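You operate a simulated robot arm through the tools that you are given. There is no shell and no other tool.

Carry out the task below with a simulated two-armed robot. There is one attempt and no reset: what you move stays moved.

JOB
Wipe up the spill on the wall end office side top with the cloth and put it back.

Only the result counts: the job must be done as asked and must still hold three seconds after the hand-in. Knocking over, shifting, dropping, spilling or breaking anything else fails it. Flat cloth is picked up by pressing the open fingertips on it (5 to 10 N) and closing them slowly along it; thin cloth reads only 2 to 8 mm in the jaws.

ROBOT AND FRAMES
Two 6-joint arms with two-finger grippers on one trunk, on a base that moves. Base frame: it is fixed to the floor where the robot stands at the start and does not move with it; the origin is under the middle of the robot, x ahead of it, y to its left, z up; the surface under the hand at the start is at about z = 0.76. Units: m, rad, N and s.
The left shoulder is at the start at [0.07, 0.148, 1.352], the right one opposite. With the tool pointing down near the work surface each hand reaches from about 0.36 to 0.64 m from the robot's upright axis, wherever it stands, measured 20 degrees to its own side. Payload 2.45 kg a hand.
The tool frame of a hand sits at the grasp point between the pads (the TCP): z along the fingers, y along the line on which they close. The tips reach 0.03 m beyond it. The gripper opens to 0.106 m; its body begins 0.079 m behind the TCP.
Orientation is that of the tool frame in the base frame, as [roll, pitch, yaw] about the fixed x, y, z axes, in that order (R = Rz(yaw) Ry(pitch) Rx(roll)). With the fingers straight down and closing along the base's y, the tool's x points along the base's -x, its y along +y and its z along -z.

CONTROLS
- The arms move only by the tool step_arm. It takes "left_increments", "right_increments" or both (then of equal length, played together; a hand with none holds still); each is a list of rows, each a list of 7 numbers: the shift along the tool's x, y, z in m, then the turn, a rotation vector about the tool's x, y, z in rad, then the opening, from 0 (shut) to 1 (fully open). In form: [[tx, ty, tz, ax, ay, az, gripper], ...]. A call has 1 to 20 rows; each row shifts and turns the commanded pose from where the row before left it, along the tool's axes as they then stand. Rows are played at 5 a second. More than 0.05 m and 0.15 rad between two rows, or a gripper value outside its range, and nothing of the call is played. A pose out of reach is approached as far as the arm can. The call stops where the force on the tool passes 40 N (or 10 N more than at its start, if that is more) or the arm is blocked; 0.2 s more then pass. The fingers move at their own pace (about 0.072 m/s each) and stop on an object; they squeeze with about 20 N. The grip force told is the motor's: it shows also when the fingers shut on nothing. Time passes only in rows, and 0.2 s behind the last, so rows that do not move let the fingers close. It gives the time, the measured TCP pose, the force on the tool (base axes), the opening and the grip force at its end, in the units of the frame above (readings bear some noise), with the torque about the TCP (base axes, N m) and any sound that the robot's microphone picked up.
- Cameras (640 x 400 px; columns grow to the right, rows downward): "scene" is now at [0.1207, -0.0168, 1.5523]; the picture's right is [-0.24, -0.97, 0.00], its down [-0.79, 0.20, -0.58] and it looks along [0.56, -0.14, -0.82] (base axes); focal length 290 px, centre (320, 200). "left" rides on the left gripper at [0.076, 0.002, -0.106] in its tool frame; the picture's right is [-0.02, 1.00, 0.00], its down [-0.78, -0.02, -0.62] and it looks along [-0.62, -0.01, 0.78] (tool axes); focal length 247 px, centre (320, 200). "right" rides on the right gripper at [0.076, -0.002, -0.106] in its tool frame; the picture's right is [0.02, 1.00, 0.00], its down [-0.78, 0.02, -0.62] and it looks along [-0.62, 0.01, 0.78] (tool axes); focal length 247 px, centre (320, 200). There is no depth. A picture from a camera that has moved, and an enlarged one, comes with that camera's place and axes in the base frame and with its lens.
- capture(camera): a new picture of that camera. The clock stands still meanwhile.
- raise_lower(by): slides the trunk up (or, below 0, down) by that many m; the arms and the scene camera ride with it, the base frame stays. It gives what a move gives, with no picture.
- base_move(legs): drives the robot by 1 to 6 legs, each [ahead, left, turn to the left] in m, m and rad, along the robot's own axes; the way and the turn of a leg run together, so that a leg with both is an arc; at most 1.5 m and 3.142 rad a leg. The arms and the cameras ride along, it lands a little off, and it stops where it bumps. It gives what a move gives.
- pan_tilt(pan, tilt): turns the head with the scene camera to pan (to the left, within 1.501 rad either way) and tilt (down, from -0.506 to 1.204), counted from straight ahead of the robot. It gives what a move gives.
- close_up(camera, box): a new picture of the part [left, top, right, bottom] of that camera's present view, enlarged. The clock stands still meanwhile.
- finish_job(): hands the job in; it is judged then, once.

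Places have to be worked out from the pictures, the camera data and where the tool is seen. Open the grippers and draw the arms clear of the work before you hand the job in, unless the task says otherwise.

The tools are called after "Emit:" by a JSON object that holds its "method" and its "body". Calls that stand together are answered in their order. step_arm: Moves the arms, as the interface text tells. Its arguments: {"type":"object","properties":{"left_increments":{"type":"array"},"right_increments":{"type":"array"}},"required":[]} The other tools are called the same way: raise_lower (by) moves the trunk up or down; base_move (legs) drives the base; pan_tilt (pan, tilt) turns the head that bears the scene camera; capture (camera) takes a picture; close_up (camera, box) takes an enlarged picture of a part of a camera's view; finish_job () hands the job in.

At the start:

```text
t: 0.0
left_ee_pos: [0.6017, 0.0436, 0.9598]
left_orientation: [-3.141, 0.0, 3.142]
left_wrist_force: [-0.8, -0.1, 0.8]
left_moment: [0.03, 0.0, -0.02]
left_opening: 0.1061
left_finger_force: 0.0
right_ee_pos: [0.3542, -0.3268, 1.0416]
right_orientation: [3.141, -0.002, 3.141]
right_wrist_force: [-0.4, 0.5, -0.6]
right_moment: [0.0, 0.01, 0.02]
right_opening: 0.1062
right_finger_force: 0.0
trunk travel left (down, up): [-0.825, 0.115]
robot x, y, heading: [-0.0, 0.0013, 0.002]
head pan, tilt (commanded): [-0.246, 0.958]
```

scene: 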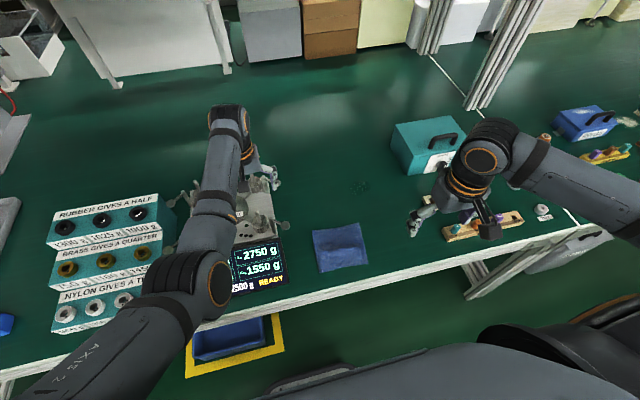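
right: 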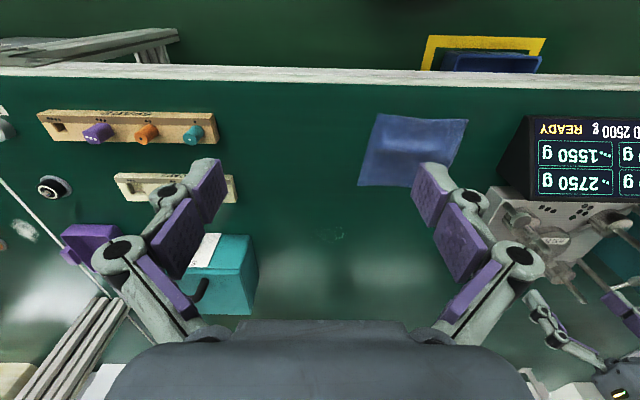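
left: 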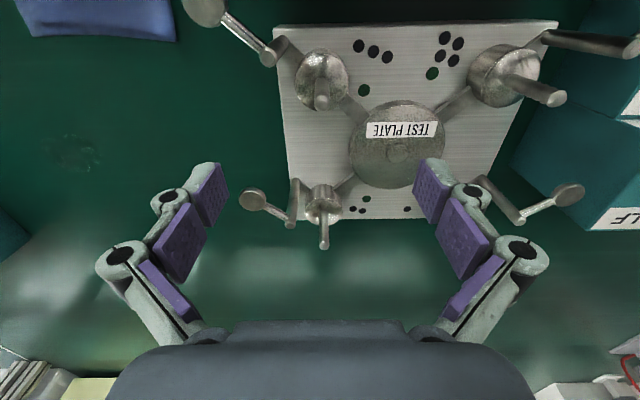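

I start by looking around: the blue cloth lies on the bench near the front edge, and there seems to be another bench to the right. I pan the head to see the surroundings and look for signs naming the places.

Emit:
{"method": "pan_tilt", "body": {"pan": 0.0, "tilt": 0.4}}

Emit:
{"method": "capture", "body": {"camera": "scene"}}

```text
t: 1.0
left_ee_pos: [0.6024, 0.0436, 0.9606]
left_orientation: [-3.141, -0.001, -3.142]
left_wrist_force: [0.2, -0.1, 0.7]
left_moment: [-0.02, -0.04, 0.01]
left_opening: 0.106
left_finger_force: 0.1
right_ee_pos: [0.3536, -0.3265, 1.042]
right_orientation: [3.14, 0.0, -3.141]
right_wrist_force: [-0.4, 0.2, 0.3]
right_moment: [0.02, -0.01, 0.02]
right_opening: 0.106
right_finger_force: 0.0
trunk travel left (down, up): [-0.825, 0.115]
robot x, y, heading: [-0.0014, 0.0016, 0.003]
head pan, tilt (commanded): [0.0, 0.4]
```

```text
taken
camera scene: at [0.1433, 0.0008, 1.5995], right [0.0, -1.0, 0.0], down [-0.39, 0.0, -0.92], along [0.92, 0.0, -0.39], focal length 290 px, centre (320, 200)
```

scene: 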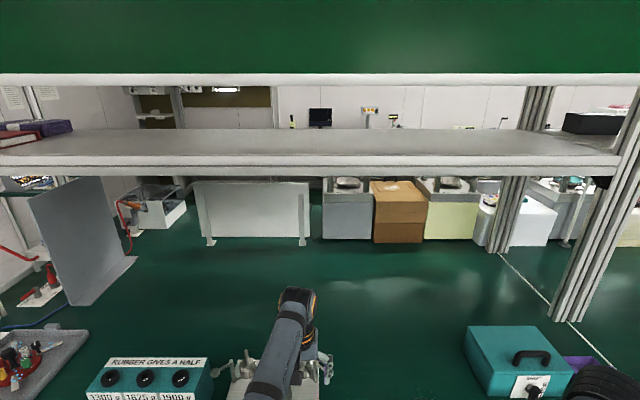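

The bench has overhead shelves and a line across it. I look right and left for the named places.

Emit:
{"method": "pan_tilt", "body": {"pan": -0.9, "tilt": 0.5}}

Emit:
{"method": "capture", "body": {"camera": "scene"}}

Emit:
{"method": "pan_tilt", "body": {"pan": -1.5, "tilt": 0.3}}

Emit:
{"method": "capture", "body": {"camera": "scene"}}

Emit:
{"method": "pan_tilt", "body": {"pan": 0.9, "tilt": 0.4}}

Emit:
{"method": "capture", "body": {"camera": "scene"}}

Emit:
{"method": "pan_tilt", "body": {"pan": 1.5, "tilt": 0.3}}

Emit:
{"method": "capture", "body": {"camera": "scene"}}

```text
t: 2.2
left_ee_pos: [0.6006, 0.0447, 0.9605]
left_orientation: [3.142, 0.001, -3.141]
left_wrist_force: [-0.6, 0.1, 0.4]
left_moment: [-0.01, -0.04, -0.02]
left_opening: 0.1058
left_finger_force: 0.1
right_ee_pos: [0.3536, -0.3272, 1.0412]
right_orientation: [3.141, -0.001, 3.142]
right_wrist_force: [0.3, -1.1, 0.1]
right_moment: [0.0, -0.02, -0.01]
right_opening: 0.106
right_finger_force: 0.1
trunk travel left (down, up): [-0.825, 0.115]
robot x, y, heading: [0.004, 0.0009, -0.002]
head pan, tilt (commanded): [-0.901, 0.499]
```

```text
taken
camera scene: at [0.1073, -0.0704, 1.5904], right [-0.78, -0.62, 0.0], down [-0.3, 0.37, -0.88], along [0.55, -0.69, -0.48], focal length 290 px, centre (320, 200)
```

scene: 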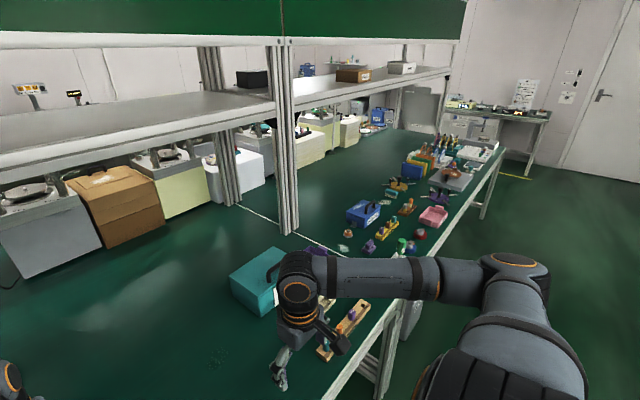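

```text
t: 3.2
left_ee_pos: [0.6024, 0.0431, 0.9593]
left_orientation: [3.141, 0.0, 3.142]
left_wrist_force: [-0.5, 0.2, 0.5]
left_moment: [0.03, 0.0, 0.04]
left_opening: 0.106
left_finger_force: 0.1
right_ee_pos: [0.3526, -0.3265, 1.0411]
right_orientation: [-3.141, -0.001, 3.14]
right_wrist_force: [-0.3, -0.8, 0.5]
right_moment: [0.02, 0.03, -0.02]
right_opening: 0.1059
right_finger_force: 0.1
trunk travel left (down, up): [-0.825, 0.115]
robot x, y, heading: [-0.0002, -0.0033, -0.003]
head pan, tilt (commanded): [-1.499, 0.3]
```

```text
taken
camera scene: at [0.0575, -0.0922, 1.6088], right [-1.0, -0.07, 0.0], down [-0.02, 0.3, -0.96], along [0.07, -0.95, -0.3], focal length 290 px, centre (320, 200)
```

scene: 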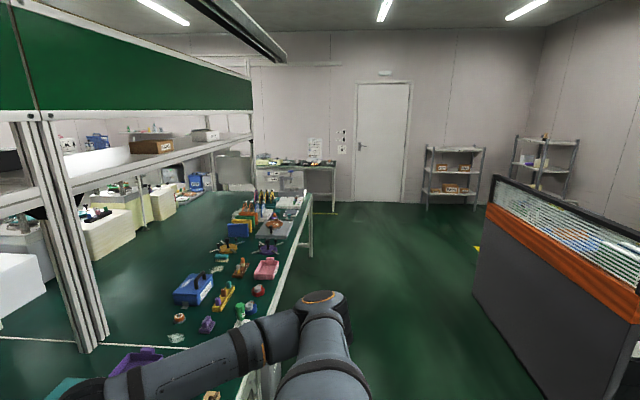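

```text
t: 5.4
left_ee_pos: [0.6022, 0.0425, 0.959]
left_orientation: [3.141, 0.0, -3.141]
left_wrist_force: [0.4, -0.4, 0.3]
left_moment: [0.02, -0.02, -0.05]
left_opening: 0.1059
left_finger_force: 0.1
right_ee_pos: [0.3524, -0.327, 1.0407]
right_orientation: [-3.142, -0.001, -3.141]
right_wrist_force: [-0.7, 0.2, 0.8]
right_moment: [0.03, 0.01, -0.01]
right_opening: 0.1061
right_finger_force: 0.1
trunk travel left (down, up): [-0.825, 0.115]
robot x, y, heading: [0.0006, -0.0048, 0.002]
head pan, tilt (commanded): [0.901, 0.4]
```

```text
taken
camera scene: at [0.1083, 0.0734, 1.5996], right [0.78, -0.62, 0.0], down [-0.24, -0.3, -0.92], along [0.57, 0.72, -0.39], focal length 290 px, centre (320, 200)
```

scene: 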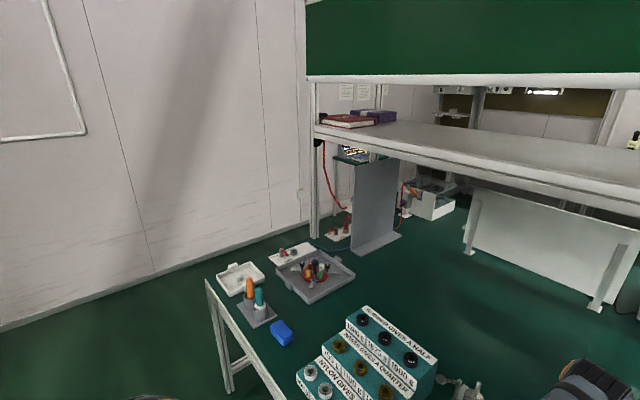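

```text
t: 6.4
left_ee_pos: [0.6014, 0.0437, 0.9593]
left_orientation: [3.141, -0.001, 3.141]
left_wrist_force: [0.6, -0.3, 1.4]
left_moment: [0.02, -0.03, 0.0]
left_opening: 0.1058
left_finger_force: 0.0
right_ee_pos: [0.3528, -0.3258, 1.0411]
right_orientation: [3.141, 0.0, -3.141]
right_wrist_force: [0.2, -0.1, 0.5]
right_moment: [0.0, 0.02, 0.02]
right_opening: 0.106
right_finger_force: 0.0
trunk travel left (down, up): [-0.825, 0.115]
robot x, y, heading: [0.0007, 0.0008, -0.0]
head pan, tilt (commanded): [1.499, 0.3]
```

```text
taken
camera scene: at [0.0575, 0.0939, 1.6088], right [1.0, -0.07, 0.0], down [-0.02, -0.29, -0.96], along [0.07, 0.95, -0.3], focal length 290 px, centre (320, 200)
```

scene: 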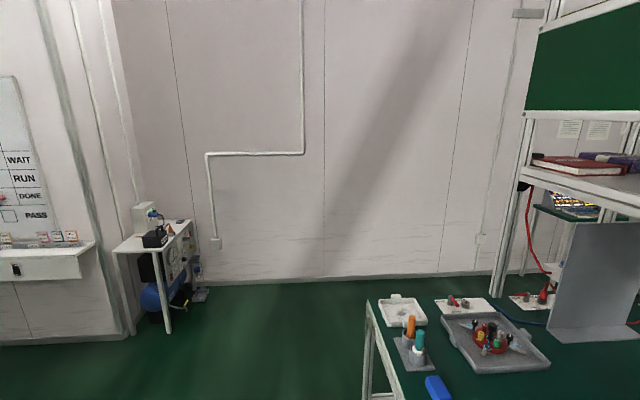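

The bench runs from the wall on the left to the door on the right, with the office partition behind me, so the near-left top looks like the "wall end office side". I look more closely at this top for the spill.

Emit:
{"method": "pan_tilt", "body": {"pan": -0.2, "tilt": 0.75}}

Emit:
{"method": "capture", "body": {"camera": "scene"}}

Emit:
{"method": "close_up", "body": {"camera": "scene", "box": [240, 120, 480, 270]}}

Emit:
{"method": "close_up", "body": {"camera": "left", "box": [0, 0, 240, 270]}}

Emit:
{"method": "close_up", "body": {"camera": "right", "box": [200, 80, 520, 300]}}

```text
t: 8.1
left_ee_pos: [0.601, 0.0435, 0.9599]
left_orientation: [3.141, 0.001, -3.141]
left_wrist_force: [0.3, 0.1, 0.6]
left_moment: [0.03, 0.01, -0.02]
left_opening: 0.1061
left_finger_force: 0.1
right_ee_pos: [0.3536, -0.3265, 1.0404]
right_orientation: [3.141, 0.001, -3.14]
right_wrist_force: [0.9, 0.6, 0.0]
right_moment: [-0.01, 0.0, 0.02]
right_opening: 0.1062
right_finger_force: 0.1
trunk travel left (down, up): [-0.825, 0.115]
robot x, y, heading: [0.0005, 0.0029, -0.003]
head pan, tilt (commanded): [-0.201, 0.75]
```

```text
taken
camera scene: at [0.1319, -0.0156, 1.5685], right [-0.2, -0.98, 0.0], down [-0.67, 0.14, -0.73], along [0.72, -0.15, -0.68], focal length 290 px, centre (320, 200)
```

scene: 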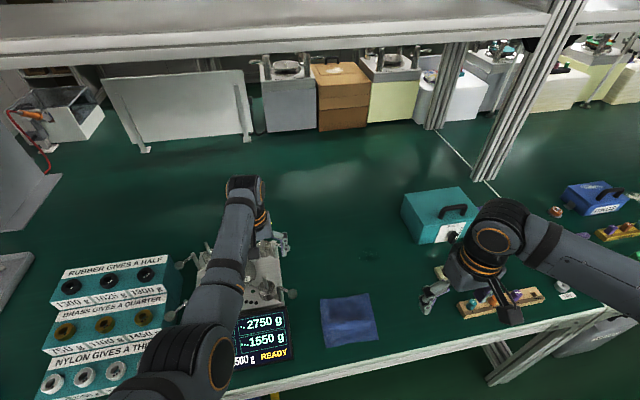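

```text
2.67 times, centred on (360, 195) of scene
camera zoom: at [0.1319, -0.0156, 1.5685], right [-0.2, -0.98, 0.0], down [-0.67, 0.14, -0.73], along [0.72, -0.15, -0.68], focal length 772 px, centre (213, 213)
```

zoom: 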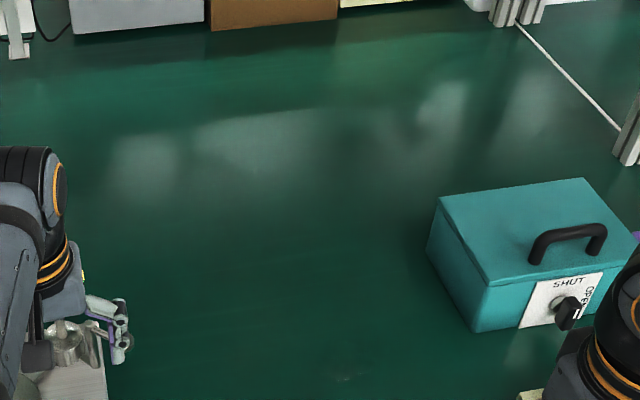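

```text
1.48 times, centred on (120, 135) of left
camera zoom: at [0.5263, 0.0461, 1.0663], right [0.02, 1.0, 0.0], down [0.78, -0.02, 0.62], along [0.62, -0.01, -0.78], focal length 366 px, centre (616, 296)
```

zoom: 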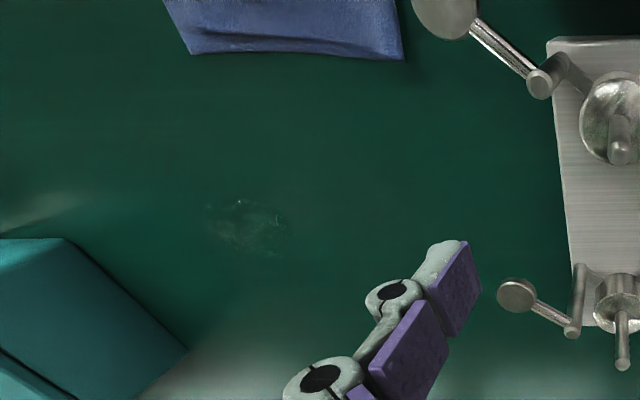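

```text
1.82 times, centred on (360, 190) of right
camera zoom: at [0.278, -0.3276, 1.1485], right [-0.02, 1.0, 0.0], down [0.78, 0.02, 0.62], along [0.62, 0.01, -0.78], focal length 449 px, centre (247, 218)
```

zoom: 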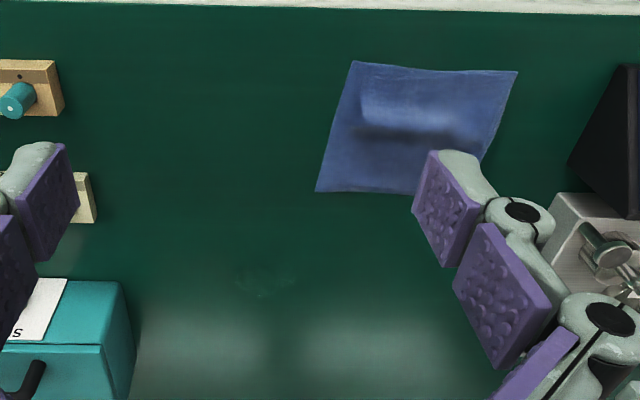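

The faint clear patch shows at about (0.68, -0.30), between cloth and teal box. Before acting I check the other tops for other spills and any place labels.

Emit:
{"method": "pan_tilt", "body": {"pan": -1.0, "tilt": 0.35}}

Emit:
{"method": "close_up", "body": {"camera": "scene", "box": [300, 100, 540, 250]}}

Emit:
{"method": "close_up", "body": {"camera": "scene", "box": [260, 200, 500, 350]}}

Emit:
{"method": "close_up", "body": {"camera": "scene", "box": [0, 0, 320, 200]}}

Emit:
{"method": "close_up", "body": {"camera": "scene", "box": [0, 200, 320, 400]}}

```text
t: 9.2
left_ee_pos: [0.6019, 0.0445, 0.9591]
left_orientation: [-3.141, 0.0, -3.14]
left_wrist_force: [0.1, -0.5, 0.5]
left_moment: [0.0, 0.03, -0.01]
left_opening: 0.1058
left_finger_force: 0.0
right_ee_pos: [0.3516, -0.326, 1.0411]
right_orientation: [-3.141, 0.001, -3.141]
right_wrist_force: [-0.3, 0.0, -0.2]
right_moment: [0.0, -0.03, -0.01]
right_opening: 0.106
right_finger_force: 0.1
trunk travel left (down, up): [-0.825, 0.115]
robot x, y, heading: [0.004, 0.0, 0.0]
head pan, tilt (commanded): [-1.0, 0.351]
```

```text
2.67 times, centred on (420, 175) of scene
camera zoom: at [0.1011, -0.0774, 1.604], right [-0.84, -0.54, 0.0], down [-0.19, 0.29, -0.94], along [0.51, -0.79, -0.34], focal length 772 px, centre (53, 267)
```

zoom: 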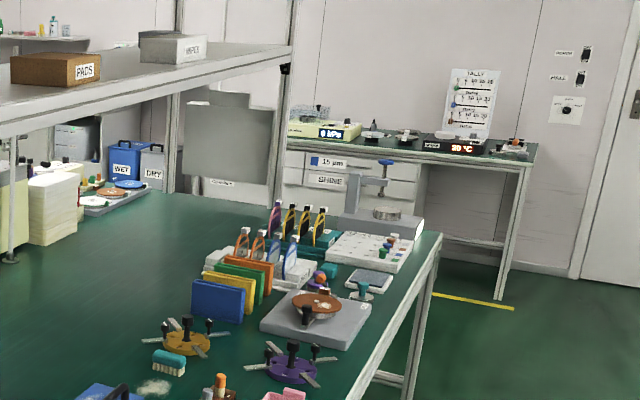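

```text
2.67 times, centred on (380, 275) of scene
camera zoom: at [0.1011, -0.0774, 1.604], right [-0.84, -0.54, 0.0], down [-0.19, 0.29, -0.94], along [0.51, -0.79, -0.34], focal length 772 px, centre (160, 0)
```

zoom: 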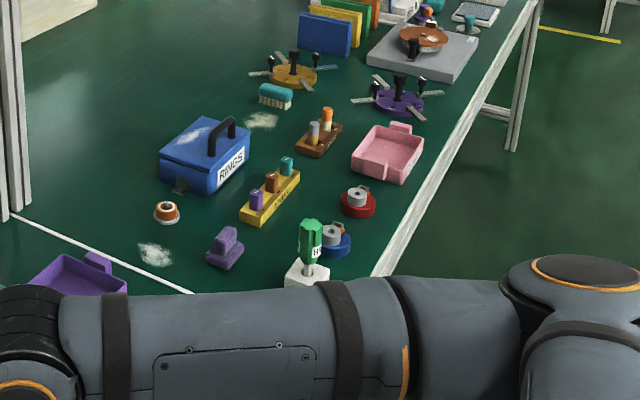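

```text
2.00 times, centred on (160, 100) of scene
camera zoom: at [0.1011, -0.0774, 1.604], right [-0.84, -0.54, 0.0], down [-0.19, 0.29, -0.94], along [0.51, -0.79, -0.34], focal length 579 px, centre (640, 400)
```

zoom: 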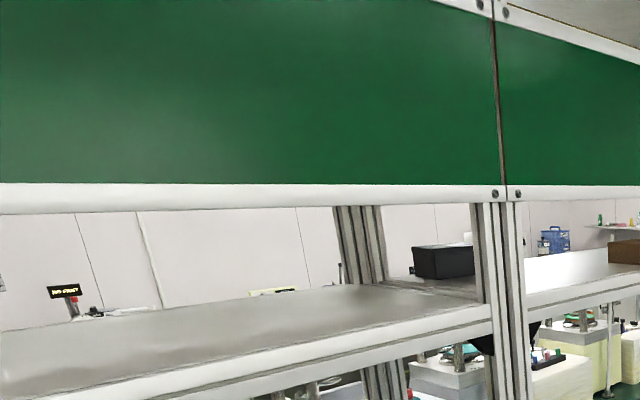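

```text
2.00 times, centred on (160, 300) of scene
camera zoom: at [0.1011, -0.0774, 1.604], right [-0.84, -0.54, 0.0], down [-0.19, 0.29, -0.94], along [0.51, -0.79, -0.34], focal length 579 px, centre (640, 0)
```

zoom: 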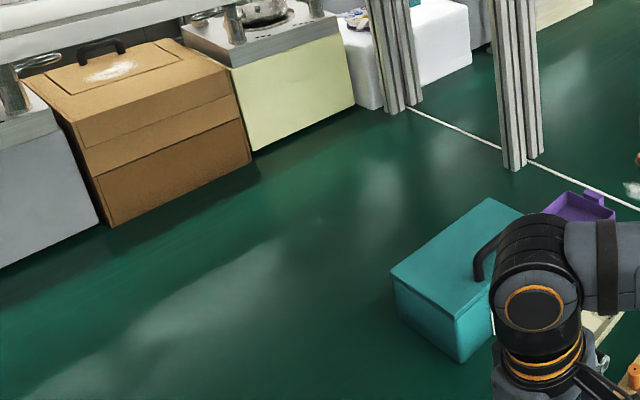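

The white dusty marks are all beyond the white joint line, on the door-end top; mine is the wall-end top. I check the left part of this top too, and the robot's surroundings on the floor in front.

Emit:
{"method": "pan_tilt", "body": {"pan": 0.6, "tilt": 0.65}}

Emit:
{"method": "close_up", "body": {"camera": "scene", "box": [0, 0, 320, 200]}}

Emit:
{"method": "close_up", "body": {"camera": "scene", "box": [320, 0, 640, 200]}}

Emit:
{"method": "close_up", "body": {"camera": "scene", "box": [0, 200, 320, 400]}}

Emit:
{"method": "close_up", "body": {"camera": "scene", "box": [320, 200, 640, 400]}}

Emit:
{"method": "pan_tilt", "body": {"pan": -0.35, "tilt": 1.1}}

Emit:
{"method": "capture", "body": {"camera": "scene"}}

Emit:
{"method": "close_up", "body": {"camera": "scene", "box": [240, 60, 480, 210]}}

```text
t: 10.9
left_ee_pos: [0.6017, 0.0441, 0.9601]
left_orientation: [3.141, 0.0, -3.141]
left_wrist_force: [0.1, 1.0, 0.2]
left_moment: [-0.03, -0.03, -0.01]
left_opening: 0.1059
left_finger_force: 0.0
right_ee_pos: [0.3532, -0.3258, 1.0414]
right_orientation: [-3.142, 0.0, 3.141]
right_wrist_force: [0.3, -0.5, -0.4]
right_moment: [0.02, 0.0, 0.02]
right_opening: 0.1061
right_finger_force: 0.1
trunk travel left (down, up): [-0.825, 0.115]
robot x, y, heading: [-0.0027, -0.002, -0.004]
head pan, tilt (commanded): [0.6, 0.649]
```

```text
2.00 times, centred on (160, 100) of scene
camera zoom: at [0.1224, 0.0498, 1.5771], right [0.56, -0.83, 0.0], down [-0.5, -0.34, -0.8], along [0.66, 0.45, -0.6], focal length 579 px, centre (640, 400)
```

zoom: 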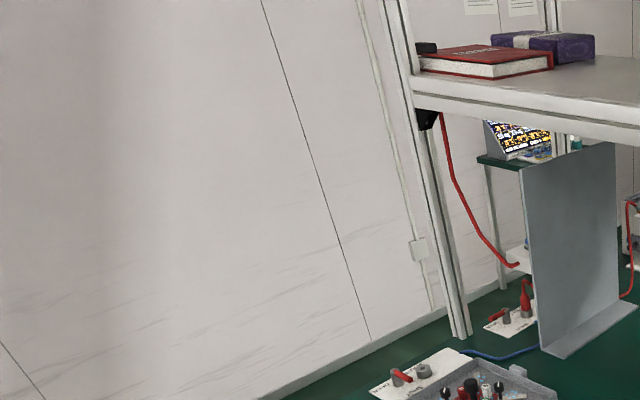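

```text
2.00 times, centred on (480, 100) of scene
camera zoom: at [0.1224, 0.0498, 1.5771], right [0.56, -0.83, 0.0], down [-0.5, -0.34, -0.8], along [0.66, 0.45, -0.6], focal length 579 px, centre (0, 400)
```

zoom: 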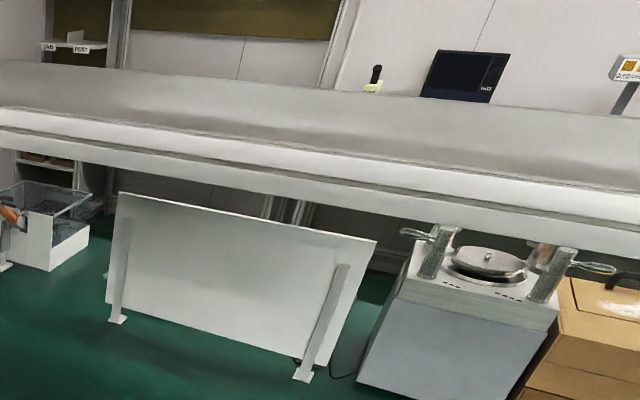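

```text
2.00 times, centred on (160, 300) of scene
camera zoom: at [0.1224, 0.0498, 1.5771], right [0.56, -0.83, 0.0], down [-0.5, -0.34, -0.8], along [0.66, 0.45, -0.6], focal length 579 px, centre (640, 0)
```

zoom: 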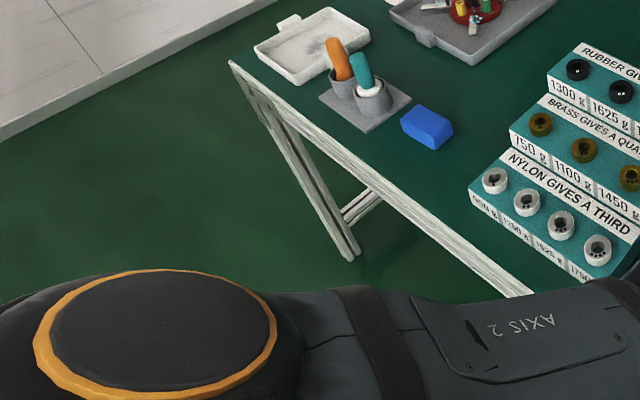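

```text
2.00 times, centred on (480, 300) of scene
camera zoom: at [0.1224, 0.0498, 1.5771], right [0.56, -0.83, 0.0], down [-0.5, -0.34, -0.8], along [0.66, 0.45, -0.6], focal length 579 px, centre (0, 0)
```

zoom: 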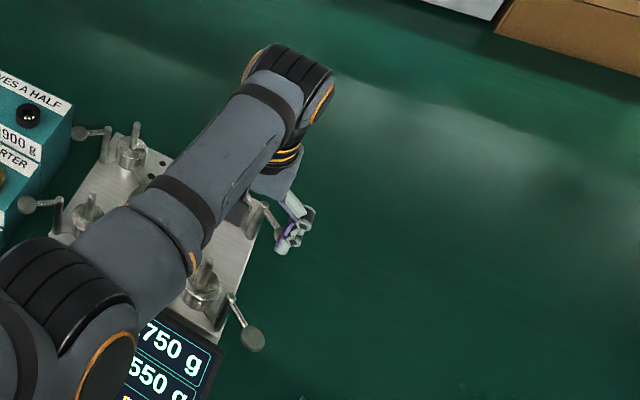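

```text
t: 12.1
left_ee_pos: [0.6013, 0.0437, 0.9597]
left_orientation: [3.141, 0.001, 3.14]
left_wrist_force: [0.8, 0.4, -0.1]
left_moment: [-0.01, 0.0, 0.01]
left_opening: 0.1059
left_finger_force: 0.1
right_ee_pos: [0.3527, -0.3246, 1.0424]
right_orientation: [-3.141, 0.0, 3.141]
right_wrist_force: [-0.5, 0.2, 0.1]
right_moment: [0.02, 0.01, 0.0]
right_opening: 0.1062
right_finger_force: 0.1
trunk travel left (down, up): [-0.825, 0.115]
robot x, y, heading: [-0.0026, -0.0018, 0.001]
head pan, tilt (commanded): [-0.351, 1.1]
```

```text
taken
camera scene: at [0.1101, -0.0208, 1.5427], right [-0.34, -0.94, 0.0], down [-0.84, 0.31, -0.45], along [0.43, -0.16, -0.89], focal length 290 px, centre (320, 200)
```

scene: 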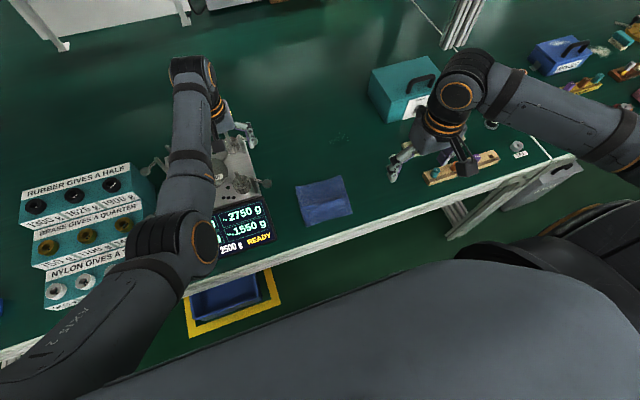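

```text
2.67 times, centred on (360, 135) of scene
camera zoom: at [0.1101, -0.0208, 1.5427], right [-0.34, -0.94, 0.0], down [-0.84, 0.31, -0.45], along [0.43, -0.16, -0.89], focal length 772 px, centre (213, 373)
```

zoom: 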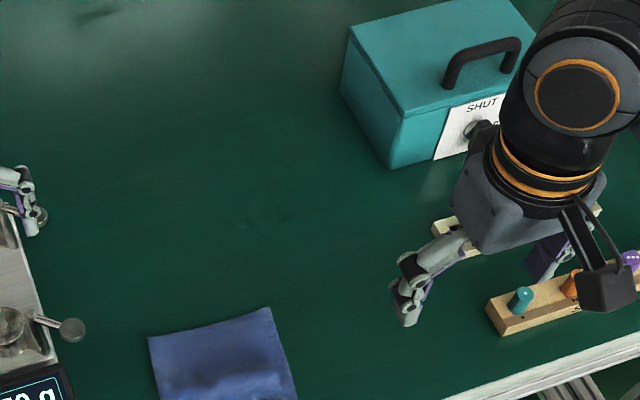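

The only spill on this top is the faint patch at about (0.68, -0.30), ~8 cm across; the cloth spans roughly x 0.41–0.55, y -0.25 to -0.10. The spill is ~0.74 m from my axis, so I'll need to drive ahead a bit for it; I look down at the gap between my body and the bench edge.

Emit:
{"method": "pan_tilt", "body": {"pan": 0.0, "tilt": 1.2}}

Emit:
{"method": "capture", "body": {"camera": "scene"}}

Emit:
{"method": "pan_tilt", "body": {"pan": -0.7, "tilt": 1.2}}

Emit:
{"method": "capture", "body": {"camera": "scene"}}

Emit:
{"method": "capture", "body": {"camera": "right"}}

```text
t: 13.0
left_ee_pos: [0.6006, 0.0438, 0.9596]
left_orientation: [-3.141, 0.003, -3.141]
left_wrist_force: [-0.5, 0.4, 0.0]
left_moment: [0.01, -0.01, 0.01]
left_opening: 0.106
left_finger_force: 0.1
right_ee_pos: [0.3536, -0.327, 1.0416]
right_orientation: [-3.141, 0.0, 3.142]
right_wrist_force: [-0.4, -0.2, 0.2]
right_moment: [-0.02, 0.03, -0.04]
right_opening: 0.106
right_finger_force: 0.2
trunk travel left (down, up): [-0.825, 0.115]
robot x, y, heading: [-0.0001, -0.0028, 0.006]
head pan, tilt (commanded): [0.0, 1.201]
```

```text
taken
camera scene: at [0.1066, 0.0008, 1.5367], right [0.0, -1.0, 0.0], down [-0.93, 0.0, -0.36], along [0.36, 0.0, -0.93], focal length 290 px, centre (320, 200)
```

scene: 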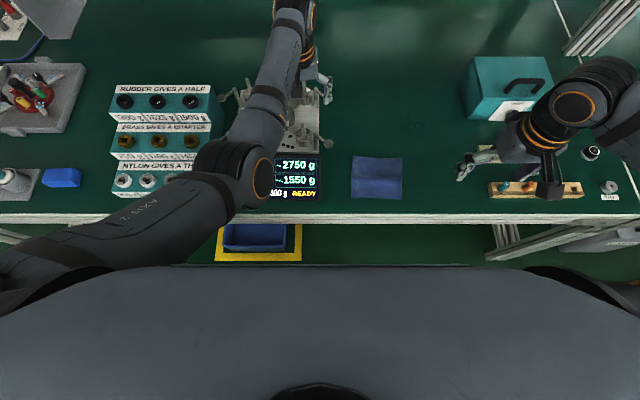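

```text
t: 14.0
left_ee_pos: [0.6025, 0.0449, 0.9607]
left_orientation: [-3.141, 0.0, -3.141]
left_wrist_force: [-1.1, -0.4, -0.3]
left_moment: [-0.04, -0.04, 0.0]
left_opening: 0.106
left_finger_force: 0.1
right_ee_pos: [0.3537, -0.3268, 1.0415]
right_orientation: [-3.141, 0.0, -3.141]
right_wrist_force: [1.1, -0.9, -0.4]
right_moment: [0.0, 0.02, 0.0]
right_opening: 0.1062
right_finger_force: 0.0
trunk travel left (down, up): [-0.825, 0.115]
robot x, y, heading: [-0.0002, 0.0007, -0.002]
head pan, tilt (commanded): [-0.7, 1.201]
```

```text
taken
camera scene: at [0.0935, -0.0351, 1.5367], right [-0.64, -0.77, 0.0], down [-0.71, 0.6, -0.36], along [0.28, -0.23, -0.93], focal length 290 px, centre (320, 200)
```

scene: 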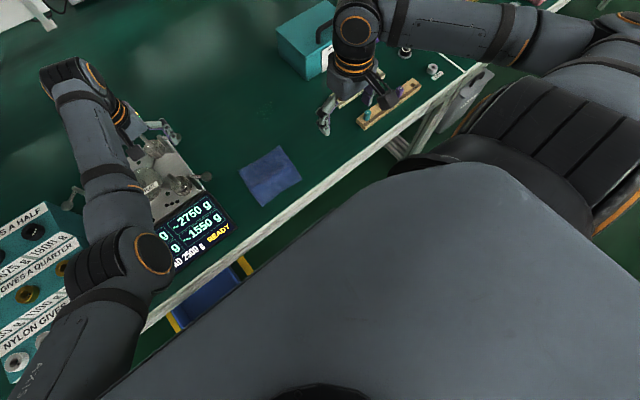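

```text
taken
camera right: at [0.278, -0.3276, 1.1485], right [-0.02, 1.0, 0.0], down [0.78, 0.02, 0.62], along [0.62, 0.01, -0.78], focal length 247 px, centre (320, 200)
```

right: 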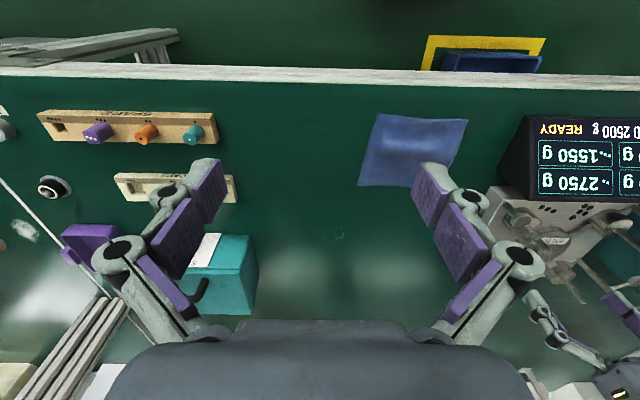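

My chest front is at about x 0.13 and the bench edge at x 0.37, so there's room to drive ahead ~0.1 m later. First I bring the right hand over the cloth centre (0.478, -0.168) with the jaws half open, to z 0.90.

Emit:
{"method": "step_arm", "body": {"right_increments": [[-0.031, 0.04, 0, 0, 0, 0, 0.5], [-0.031, 0.04, 0, 0, 0, 0, 0.5], [-0.031, 0.04, 0, 0, 0, 0, 0.5], [-0.031, 0.039, 0, 0, 0, 0, 0.5], [0, 0, 0.035, 0, 0, 0, 0.5], [0, 0, 0.035, 0, 0, 0, 0.5], [0, 0, 0.035, 0, 0, 0, 0.5], [0, 0, 0.035, 0, 0, 0, 0.5], [0, 0, 0, 0, 0, 0, 0.5]]}}

Emit:
{"method": "capture", "body": {"camera": "right"}}

Emit:
{"method": "pan_tilt", "body": {"pan": -0.2, "tilt": 1.0}}

Emit:
{"method": "capture", "body": {"camera": "scene"}}

```text
refused: row 1 steps farther than a row can; nothing moved
```

```text
taken
camera right: at [0.278, -0.3276, 1.1485], right [-0.02, 1.0, 0.0], down [0.78, 0.02, 0.62], along [0.62, 0.01, -0.78], focal length 247 px, centre (320, 200)
```

right: 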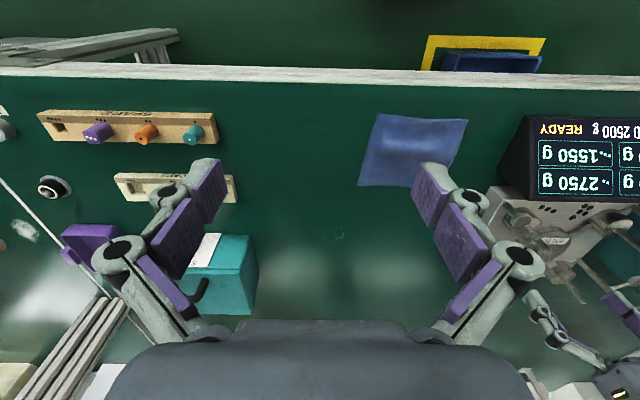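

```text
t: 15.0
left_ee_pos: [0.6013, 0.0443, 0.9609]
left_orientation: [3.141, 0.001, 3.142]
left_wrist_force: [0.0, -0.5, -0.1]
left_moment: [0.01, -0.03, 0.03]
left_opening: 0.1062
left_finger_force: 0.1
right_ee_pos: [0.3532, -0.3255, 1.0408]
right_orientation: [-3.14, 0.0, 3.14]
right_wrist_force: [0.3, -0.5, -0.9]
right_moment: [-0.04, 0.01, -0.02]
right_opening: 0.1062
right_finger_force: 0.1
trunk travel left (down, up): [-0.825, 0.115]
robot x, y, heading: [-0.0019, 0.0011, -0.001]
head pan, tilt (commanded): [-0.201, 1.0]
```

```text
taken
camera scene: at [0.1188, -0.0131, 1.5493], right [-0.2, -0.98, 0.0], down [-0.82, 0.17, -0.54], along [0.53, -0.11, -0.84], focal length 290 px, centre (320, 200)
```

scene: 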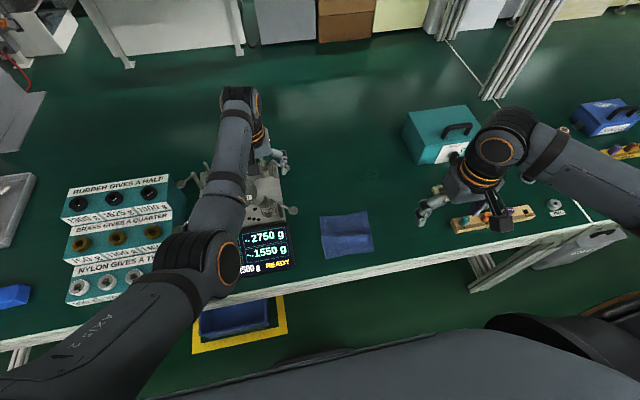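

The first row was slightly over the step limit; nothing moved. I repeat with smaller rows.

Emit:
{"method": "step_arm", "body": {"right_increments": [[-0.025, 0.032, 0, 0, 0, 0, 0.5], [-0.025, 0.032, 0, 0, 0, 0, 0.5], [-0.025, 0.032, 0, 0, 0, 0, 0.5], [-0.025, 0.032, 0, 0, 0, 0, 0.5], [-0.025, 0.03, 0, 0, 0, 0, 0.5], [0, 0, 0.028, 0, 0, 0, 0.5], [0, 0, 0.028, 0, 0, 0, 0.5], [0, 0, 0.028, 0, 0, 0, 0.5], [0, 0, 0.028, 0, 0, 0, 0.5], [0, 0, 0.028, 0, 0, 0, 0.5], [0, 0, 0, 0, 0, 0, 0.5]]}}

Emit:
{"method": "capture", "body": {"camera": "right"}}

Emit:
{"method": "capture", "body": {"camera": "scene"}}

```text
t: 17.4
left_ee_pos: [0.602, 0.0443, 0.9602]
left_orientation: [3.141, -0.002, 3.141]
left_wrist_force: [0.3, -0.8, 0.1]
left_moment: [0.01, 0.03, 0.0]
left_opening: 0.1062
left_finger_force: 0.1
right_ee_pos: [0.367, -0.3068, 0.9033]
right_orientation: [3.14, 0.0, -3.14]
right_wrist_force: [-0.4, -0.2, -0.3]
right_moment: [0.01, -0.02, 0.04]
right_opening: 0.0528
right_finger_force: 0.1
right hand out of reach, approached as far as the arm can: row 1, 2, 3, 4, 5
trunk travel left (down, up): [-0.825, 0.115]
robot x, y, heading: [-0.0032, 0.0041, -0.001]
head pan, tilt (commanded): [-0.201, 1.0]
```

```text
taken
camera right: at [0.294, -0.309, 1.0103], right [-0.02, 1.0, 0.0], down [0.78, 0.02, 0.62], along [0.62, 0.01, -0.78], focal length 247 px, centre (320, 200)
```

right: 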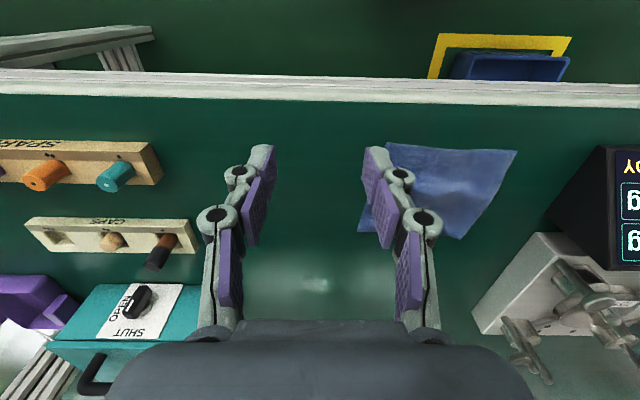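

```text
taken
camera scene: at [0.1188, -0.0131, 1.5493], right [-0.2, -0.98, 0.0], down [-0.82, 0.17, -0.54], along [0.53, -0.11, -0.84], focal length 290 px, centre (320, 200)
```

scene: 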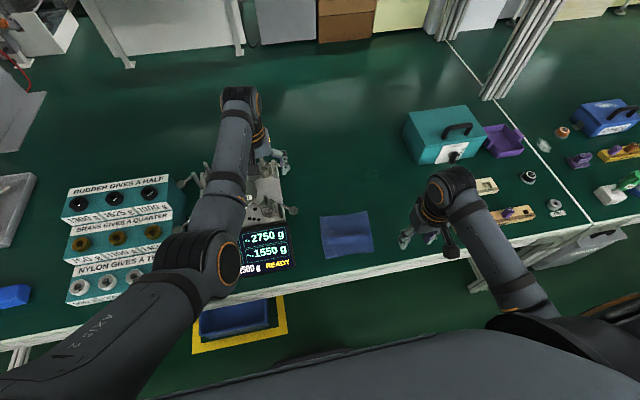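

The first rows were out of reach at that height, so the hand came down at (0.367, -0.307) instead. It's at z 0.90 now, well clear of the bench items; I try the shift toward the cloth again at this height.

Emit:
{"method": "step_arm", "body": {"right_increments": [[-0.02, 0.025, 0, 0, 0, 0, 0.5], [-0.02, 0.025, 0, 0, 0, 0, 0.5], [0, 0, 0, 0, 0, 0, 0.5]]}}

```text
t: 18.2
left_ee_pos: [0.6007, 0.0433, 0.9611]
left_orientation: [-3.141, -0.001, 3.142]
left_wrist_force: [-0.3, -1.1, 0.4]
left_moment: [0.05, -0.04, -0.01]
left_opening: 0.106
left_finger_force: 0.0
right_ee_pos: [0.4113, -0.2564, 0.9039]
right_orientation: [-3.141, 0.001, -3.141]
right_wrist_force: [0.4, -0.1, -0.1]
right_moment: [0.02, 0.01, -0.04]
right_opening: 0.0532
right_finger_force: 0.1
trunk travel left (down, up): [-0.825, 0.115]
robot x, y, heading: [-0.0019, -0.0006, -0.002]
head pan, tilt (commanded): [-0.201, 1.0]
```

At this height the shift works. I continue to the point above the cloth centre.

Emit:
{"method": "step_arm", "body": {"right_increments": [[-0.017, 0.022, 0, 0, 0, 0, 0.5], [-0.017, 0.022, 0, 0, 0, 0, 0.5], [-0.017, 0.022, 0, 0, 0, 0, 0.5], [-0.016, 0.022, 0, 0, 0, 0, 0.5], [0, 0, 0.03, 0, 0, 0, 0.5], [0, 0, 0, 0, 0, 0, 0.5]]}}

Emit:
{"method": "capture", "body": {"camera": "right"}}

Emit:
{"method": "capture", "body": {"camera": "scene"}}

```text
t: 19.6
left_ee_pos: [0.6008, 0.0434, 0.9602]
left_orientation: [3.141, 0.001, -3.141]
left_wrist_force: [-0.3, -0.2, -0.5]
left_moment: [0.02, -0.01, 0.02]
left_opening: 0.1061
left_finger_force: 0.1
right_ee_pos: [0.4783, -0.1693, 0.8754]
right_orientation: [-3.141, 0.001, 3.141]
right_wrist_force: [-0.3, 0.4, -0.3]
right_moment: [0.01, -0.02, 0.02]
right_opening: 0.0528
right_finger_force: 0.2
trunk travel left (down, up): [-0.825, 0.115]
robot x, y, heading: [-0.002, -0.0019, 0.002]
head pan, tilt (commanded): [-0.201, 1.0]
```

```text
taken
camera right: at [0.4031, -0.1708, 0.9821], right [-0.02, 1.0, 0.0], down [0.78, 0.02, 0.62], along [0.62, 0.01, -0.78], focal length 247 px, centre (320, 200)
```

right: 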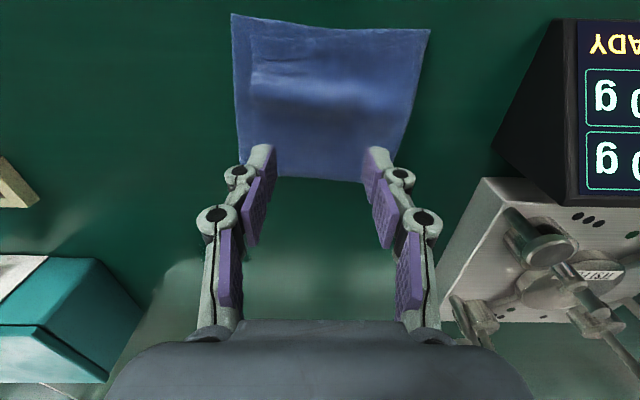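

```text
taken
camera scene: at [0.1187, -0.0129, 1.5493], right [-0.2, -0.98, 0.0], down [-0.82, 0.17, -0.54], along [0.53, -0.11, -0.84], focal length 290 px, centre (320, 200)
```

scene: 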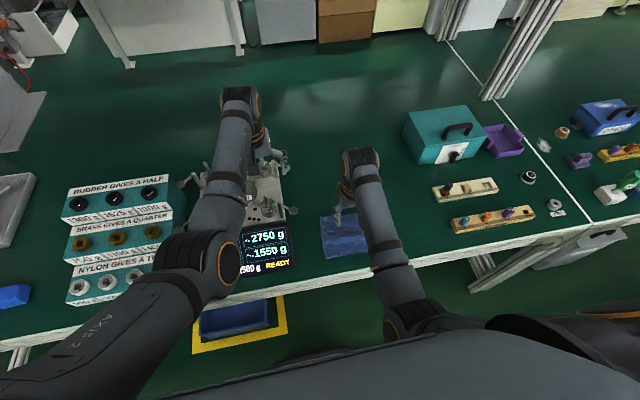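

The TCP is right over the cloth centre (measured (0.478, -0.169), cloth centre about (0.481, -0.167)). I descend to about 8 mm above contact, then creep down to press 5–10 N.

Emit:
{"method": "step_arm", "body": {"right_increments": [[0, 0, 0.025, 0, 0, 0, 0.5], [0, 0, 0.025, 0, 0, 0, 0.5], [0, 0, 0.022, 0, 0, 0, 0.5], [0, 0, 0, 0, 0, 0, 0.5]]}}

Emit:
{"method": "capture", "body": {"camera": "right"}}

```text
t: 20.6
left_ee_pos: [0.6015, 0.0442, 0.9601]
left_orientation: [-3.141, 0.0, 3.141]
left_wrist_force: [0.7, -0.1, 0.3]
left_moment: [0.02, -0.03, -0.01]
left_opening: 0.1062
left_finger_force: 0.1
right_ee_pos: [0.4786, -0.1689, 0.8015]
right_orientation: [3.14, 0.0, 3.139]
right_wrist_force: [-0.3, 0.4, 0.1]
right_moment: [0.01, 0.02, 0.02]
right_opening: 0.0531
right_finger_force: 0.0
trunk travel left (down, up): [-0.825, 0.115]
robot x, y, heading: [0.0015, -0.0028, -0.002]
head pan, tilt (commanded): [-0.201, 1.0]
```

```text
taken
camera right: at [0.4031, -0.1713, 0.9094], right [-0.02, 1.0, 0.0], down [0.78, 0.02, 0.62], along [0.62, 0.01, -0.78], focal length 247 px, centre (320, 200)
```

right: 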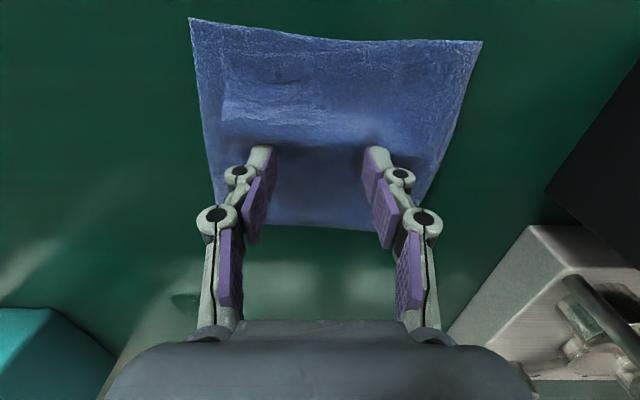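

No contact yet at z 0.8015. I creep down in 2 mm rows.

Emit:
{"method": "step_arm", "body": {"right_increments": [[0, 0, 0.002, 0, 0, 0, 0.5], [0, 0, 0.002, 0, 0, 0, 0.5], [0, 0, 0.002, 0, 0, 0, 0.5], [0, 0, 0.002, 0, 0, 0, 0.5]]}}

```text
t: 21.6
left_ee_pos: [0.603, 0.0438, 0.9588]
left_orientation: [-3.141, -0.001, -3.141]
left_wrist_force: [0.0, -0.2, 0.5]
left_moment: [0.0, 0.01, 0.01]
left_opening: 0.1059
left_finger_force: 0.0
right_ee_pos: [0.4775, -0.1701, 0.7922]
right_orientation: [3.14, 0.001, -3.141]
right_wrist_force: [1.0, -0.3, -0.3]
right_moment: [-0.03, 0.01, 0.0]
right_opening: 0.0529
right_finger_force: 0.0
trunk travel left (down, up): [-0.825, 0.115]
robot x, y, heading: [0.0001, 0.0021, 0.001]
head pan, tilt (commanded): [-0.201, 1.0]
```

Still no force at z 0.792. I continue in 1 mm rows.

Emit:
{"method": "step_arm", "body": {"right_increments": [[0, 0, 0.001, 0, 0, 0, 0.5], [0, 0, 0.001, 0, 0, 0, 0.5], [0, 0, 0.001, 0, 0, 0, 0.5]]}}

```text
t: 22.4
left_ee_pos: [0.602, 0.045, 0.9602]
left_orientation: [-3.141, 0.001, 3.141]
left_wrist_force: [-0.3, 0.1, -0.4]
left_moment: [0.0, 0.05, 0.0]
left_opening: 0.1063
left_finger_force: 0.0
right_ee_pos: [0.4782, -0.1695, 0.7898]
right_orientation: [3.141, -0.001, -3.141]
right_wrist_force: [0.3, -0.1, 0.7]
right_moment: [-0.01, 0.02, 0.01]
right_opening: 0.0533
right_finger_force: 0.3
trunk travel left (down, up): [-0.825, 0.115]
robot x, y, heading: [0.0045, -0.0004, -0.0]
head pan, tilt (commanded): [-0.201, 1.0]
```

Emit:
{"method": "step_arm", "body": {"right_increments": [[0, 0, 0.001, 0, 0, 0, 0.5], [0, 0, 0.001, 0, 0, 0, 0.5], [0, 0, 0, 0, 0, 0, 0.5]]}}

```text
t: 23.2
left_ee_pos: [0.6008, 0.0445, 0.9602]
left_orientation: [3.141, 0.002, -3.141]
left_wrist_force: [-0.3, -0.4, 0.0]
left_moment: [-0.02, 0.05, -0.03]
left_opening: 0.1059
left_finger_force: 0.1
right_ee_pos: [0.4779, -0.1686, 0.7889]
right_orientation: [3.14, 0.005, 3.14]
right_wrist_force: [0.5, 0.2, 11.5]
right_moment: [0.01, -0.01, 0.01]
right_opening: 0.054
right_finger_force: 0.7
trunk travel left (down, up): [-0.825, 0.115]
robot x, y, heading: [0.004, -0.0011, -0.003]
head pan, tilt (commanded): [-0.201, 1.0]
```

The tips touch at TCP z ≈ 0.789 with 11.5 N. I ease off about 0.4 mm to get into the 5–10 N band, then close slowly along the cloth.

Emit:
{"method": "step_arm", "body": {"right_increments": [[0, 0, -0.0005, 0, 0, 0, 0.5], [0, 0, 0, 0, 0, 0, 0.5]]}}

```text
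t: 23.8
left_ee_pos: [0.6008, 0.0447, 0.9602]
left_orientation: [3.141, 0.001, -3.14]
left_wrist_force: [-0.9, -0.6, 0.0]
left_moment: [0.01, 0.01, 0.02]
left_opening: 0.106
left_finger_force: 0.0
right_ee_pos: [0.4791, -0.1692, 0.7892]
right_orientation: [-3.141, 0.002, -3.141]
right_wrist_force: [-0.2, -0.1, 15.1]
right_moment: [0.09, 0.02, 0.02]
right_opening: 0.0545
right_finger_force: 4.9
trunk travel left (down, up): [-0.825, 0.115]
robot x, y, heading: [-0.0021, 0.0015, -0.002]
head pan, tilt (commanded): [-0.201, 1.0]
```

Force settled at 15 N instead, so I back off a further 1 mm.

Emit:
{"method": "step_arm", "body": {"right_increments": [[0, 0, -0.001, 0, 0, 0, 0.5], [0, 0, 0, 0, 0, 0, 0.5], [0, 0, 0, 0, 0, 0, 0.5]]}}

```text
t: 24.6
left_ee_pos: [0.6007, 0.043, 0.9603]
left_orientation: [3.141, 0.0, -3.141]
left_wrist_force: [0.3, -0.2, 0.7]
left_moment: [-0.01, -0.01, 0.01]
left_opening: 0.1059
left_finger_force: 0.2
right_ee_pos: [0.477, -0.1705, 0.7892]
right_orientation: [3.14, -0.001, -3.141]
right_wrist_force: [0.3, 0.2, 6.6]
right_moment: [0.05, 0.0, -0.02]
right_opening: 0.053
right_finger_force: 0.2
trunk travel left (down, up): [-0.825, 0.115]
robot x, y, heading: [-0.0009, -0.0005, -0.001]
head pan, tilt (commanded): [-0.201, 1.0]
```

The press is now 6.6 N, inside the band. I close slowly, first from 0.5 to 0.3, and check the force.

Emit:
{"method": "step_arm", "body": {"right_increments": [[0, 0, 0, 0, 0, 0, 0.47], [0, 0, 0, 0, 0, 0, 0.44], [0, 0, 0, 0, 0, 0, 0.41], [0, 0, 0, 0, 0, 0, 0.38], [0, 0, 0, 0, 0, 0, 0.35], [0, 0, 0, 0, 0, 0, 0.32]]}}

Emit:
{"method": "capture", "body": {"camera": "right"}}

```text
t: 26.0
left_ee_pos: [0.6012, 0.0448, 0.9602]
left_orientation: [3.14, 0.002, -3.14]
left_wrist_force: [0.0, 0.2, -1.0]
left_moment: [0.0, -0.01, 0.01]
left_opening: 0.1059
left_finger_force: 0.1
right_ee_pos: [0.4783, -0.1695, 0.791]
right_orientation: [3.141, 0.002, -3.141]
right_wrist_force: [2.1, 0.1, 17.1]
right_moment: [0.06, -0.07, 0.01]
right_opening: 0.0354
right_finger_force: 0.9
trunk travel left (down, up): [-0.825, 0.115]
robot x, y, heading: [-0.0003, -0.0023, -0.002]
head pan, tilt (commanded): [-0.201, 1.0]
```

```text
taken
camera right: at [0.4026, -0.1702, 0.8979], right [-0.02, 1.0, 0.0], down [0.78, 0.02, 0.62], along [0.62, 0.01, -0.78], focal length 247 px, centre (320, 200)
```

right: 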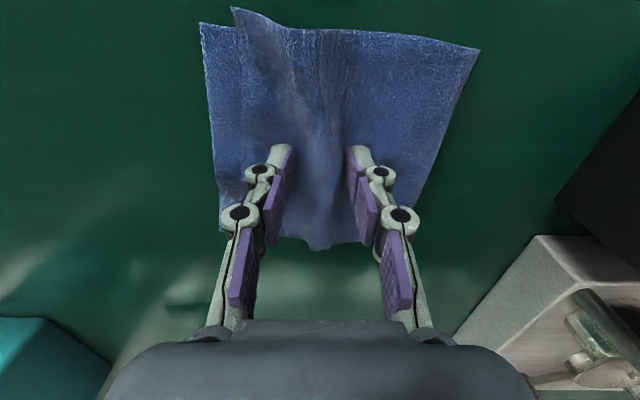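

The cloth is buckling up nicely between the fingers; the press rose to 17 N. I raise by ~1.2 mm to return to the band and keep closing slowly.

Emit:
{"method": "step_arm", "body": {"right_increments": [[0, 0, -0.0012, 0, 0, 0, 0.32], [0, 0, 0, 0, 0, 0, 0.3]]}}

```text
t: 26.6
left_ee_pos: [0.6007, 0.0449, 0.962]
left_orientation: [3.141, 0.0, -3.141]
left_wrist_force: [-1.0, 0.5, -0.2]
left_moment: [0.0, 0.02, -0.02]
left_opening: 0.1061
left_finger_force: 0.1
right_ee_pos: [0.4769, -0.1699, 0.7918]
right_orientation: [-3.141, -0.003, 3.142]
right_wrist_force: [0.6, 0.5, 8.4]
right_moment: [0.0, -0.03, 0.01]
right_opening: 0.0322
right_finger_force: 0.0
trunk travel left (down, up): [-0.825, 0.115]
robot x, y, heading: [0.0006, -0.0017, 0.002]
head pan, tilt (commanded): [-0.201, 1.0]
```

Press at 8.4 N. I keep closing slowly, lifting 0.2 mm per row to compensate for the tips lengthening.

Emit:
{"method": "step_arm", "body": {"right_increments": [[0, 0, -0.0002, 0, 0, 0, 0.27], [0, 0, -0.0002, 0, 0, 0, 0.24], [0, 0, -0.0002, 0, 0, 0, 0.21], [0, 0, -0.0002, 0, 0, 0, 0.18], [0, 0, -0.0001, 0, 0, 0, 0.15]]}}

Emit:
{"method": "capture", "body": {"camera": "right"}}

```text
t: 27.8
left_ee_pos: [0.6007, 0.044, 0.96]
left_orientation: [3.141, 0.001, -3.14]
left_wrist_force: [0.7, 0.0, 0.2]
left_moment: [0.0, -0.02, 0.03]
left_opening: 0.106
left_finger_force: 0.1
right_ee_pos: [0.4775, -0.1707, 0.7915]
right_orientation: [-3.141, 0.0, 3.141]
right_wrist_force: [1.2, -0.3, 0.9]
right_moment: [-0.01, 0.01, -0.02]
right_opening: 0.0157
right_finger_force: 0.1
trunk travel left (down, up): [-0.825, 0.115]
robot x, y, heading: [0.0012, -0.0027, 0.001]
head pan, tilt (commanded): [-0.201, 1.0]
```

```text
taken
camera right: at [0.4024, -0.1712, 0.899], right [-0.02, 1.0, 0.0], down [0.78, 0.02, 0.62], along [0.62, 0.01, -0.78], focal length 247 px, centre (320, 200)
```

right: 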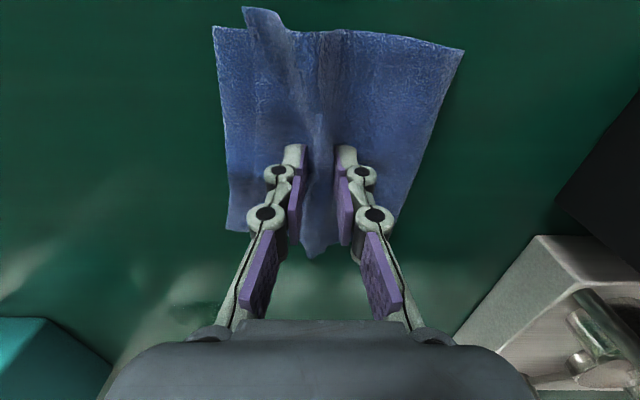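

A fold is standing between the pads at 16 mm opening, but the press fell to ~1 N. I lower 0.8 mm and close fully.

Emit:
{"method": "step_arm", "body": {"right_increments": [[0, 0, 0.001, 0, 0, 0, 0.14], [0, 0, 0, 0, 0, 0, 0.11], [0, 0, 0, 0, 0, 0, 0.08], [0, 0, 0, 0, 0, 0, 0.05], [0, 0, 0, 0, 0, 0, 0.02], [0, 0, 0, 0, 0, 0, 0.0], [0, 0, 0, 0, 0, 0, 0.0], [0, 0, 0, 0, 0, 0, 0.0]]}}

Emit:
{"method": "capture", "body": {"camera": "right"}}

```text
t: 29.6
left_ee_pos: [0.6013, 0.0434, 0.96]
left_orientation: [3.141, -0.001, 3.141]
left_wrist_force: [0.4, -0.7, 0.0]
left_moment: [-0.01, 0.04, 0.0]
left_opening: 0.1061
left_finger_force: 0.1
right_ee_pos: [0.4762, -0.1698, 0.7901]
right_orientation: [-3.142, 0.001, 3.141]
right_wrist_force: [0.3, 0.3, 9.0]
right_moment: [-0.02, 0.0, -0.03]
right_opening: 0.0057
right_finger_force: 20.2
trunk travel left (down, up): [-0.825, 0.115]
robot x, y, heading: [-0.0025, -0.0001, -0.0]
head pan, tilt (commanded): [-0.201, 1.0]
```

```text
taken
camera right: at [0.4022, -0.1716, 0.8976], right [-0.02, 1.0, 0.0], down [0.78, 0.02, 0.62], along [0.62, 0.01, -0.78], focal length 247 px, centre (320, 200)
```

right: 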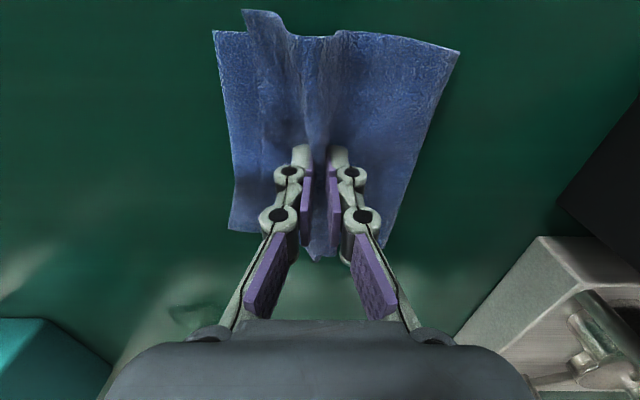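

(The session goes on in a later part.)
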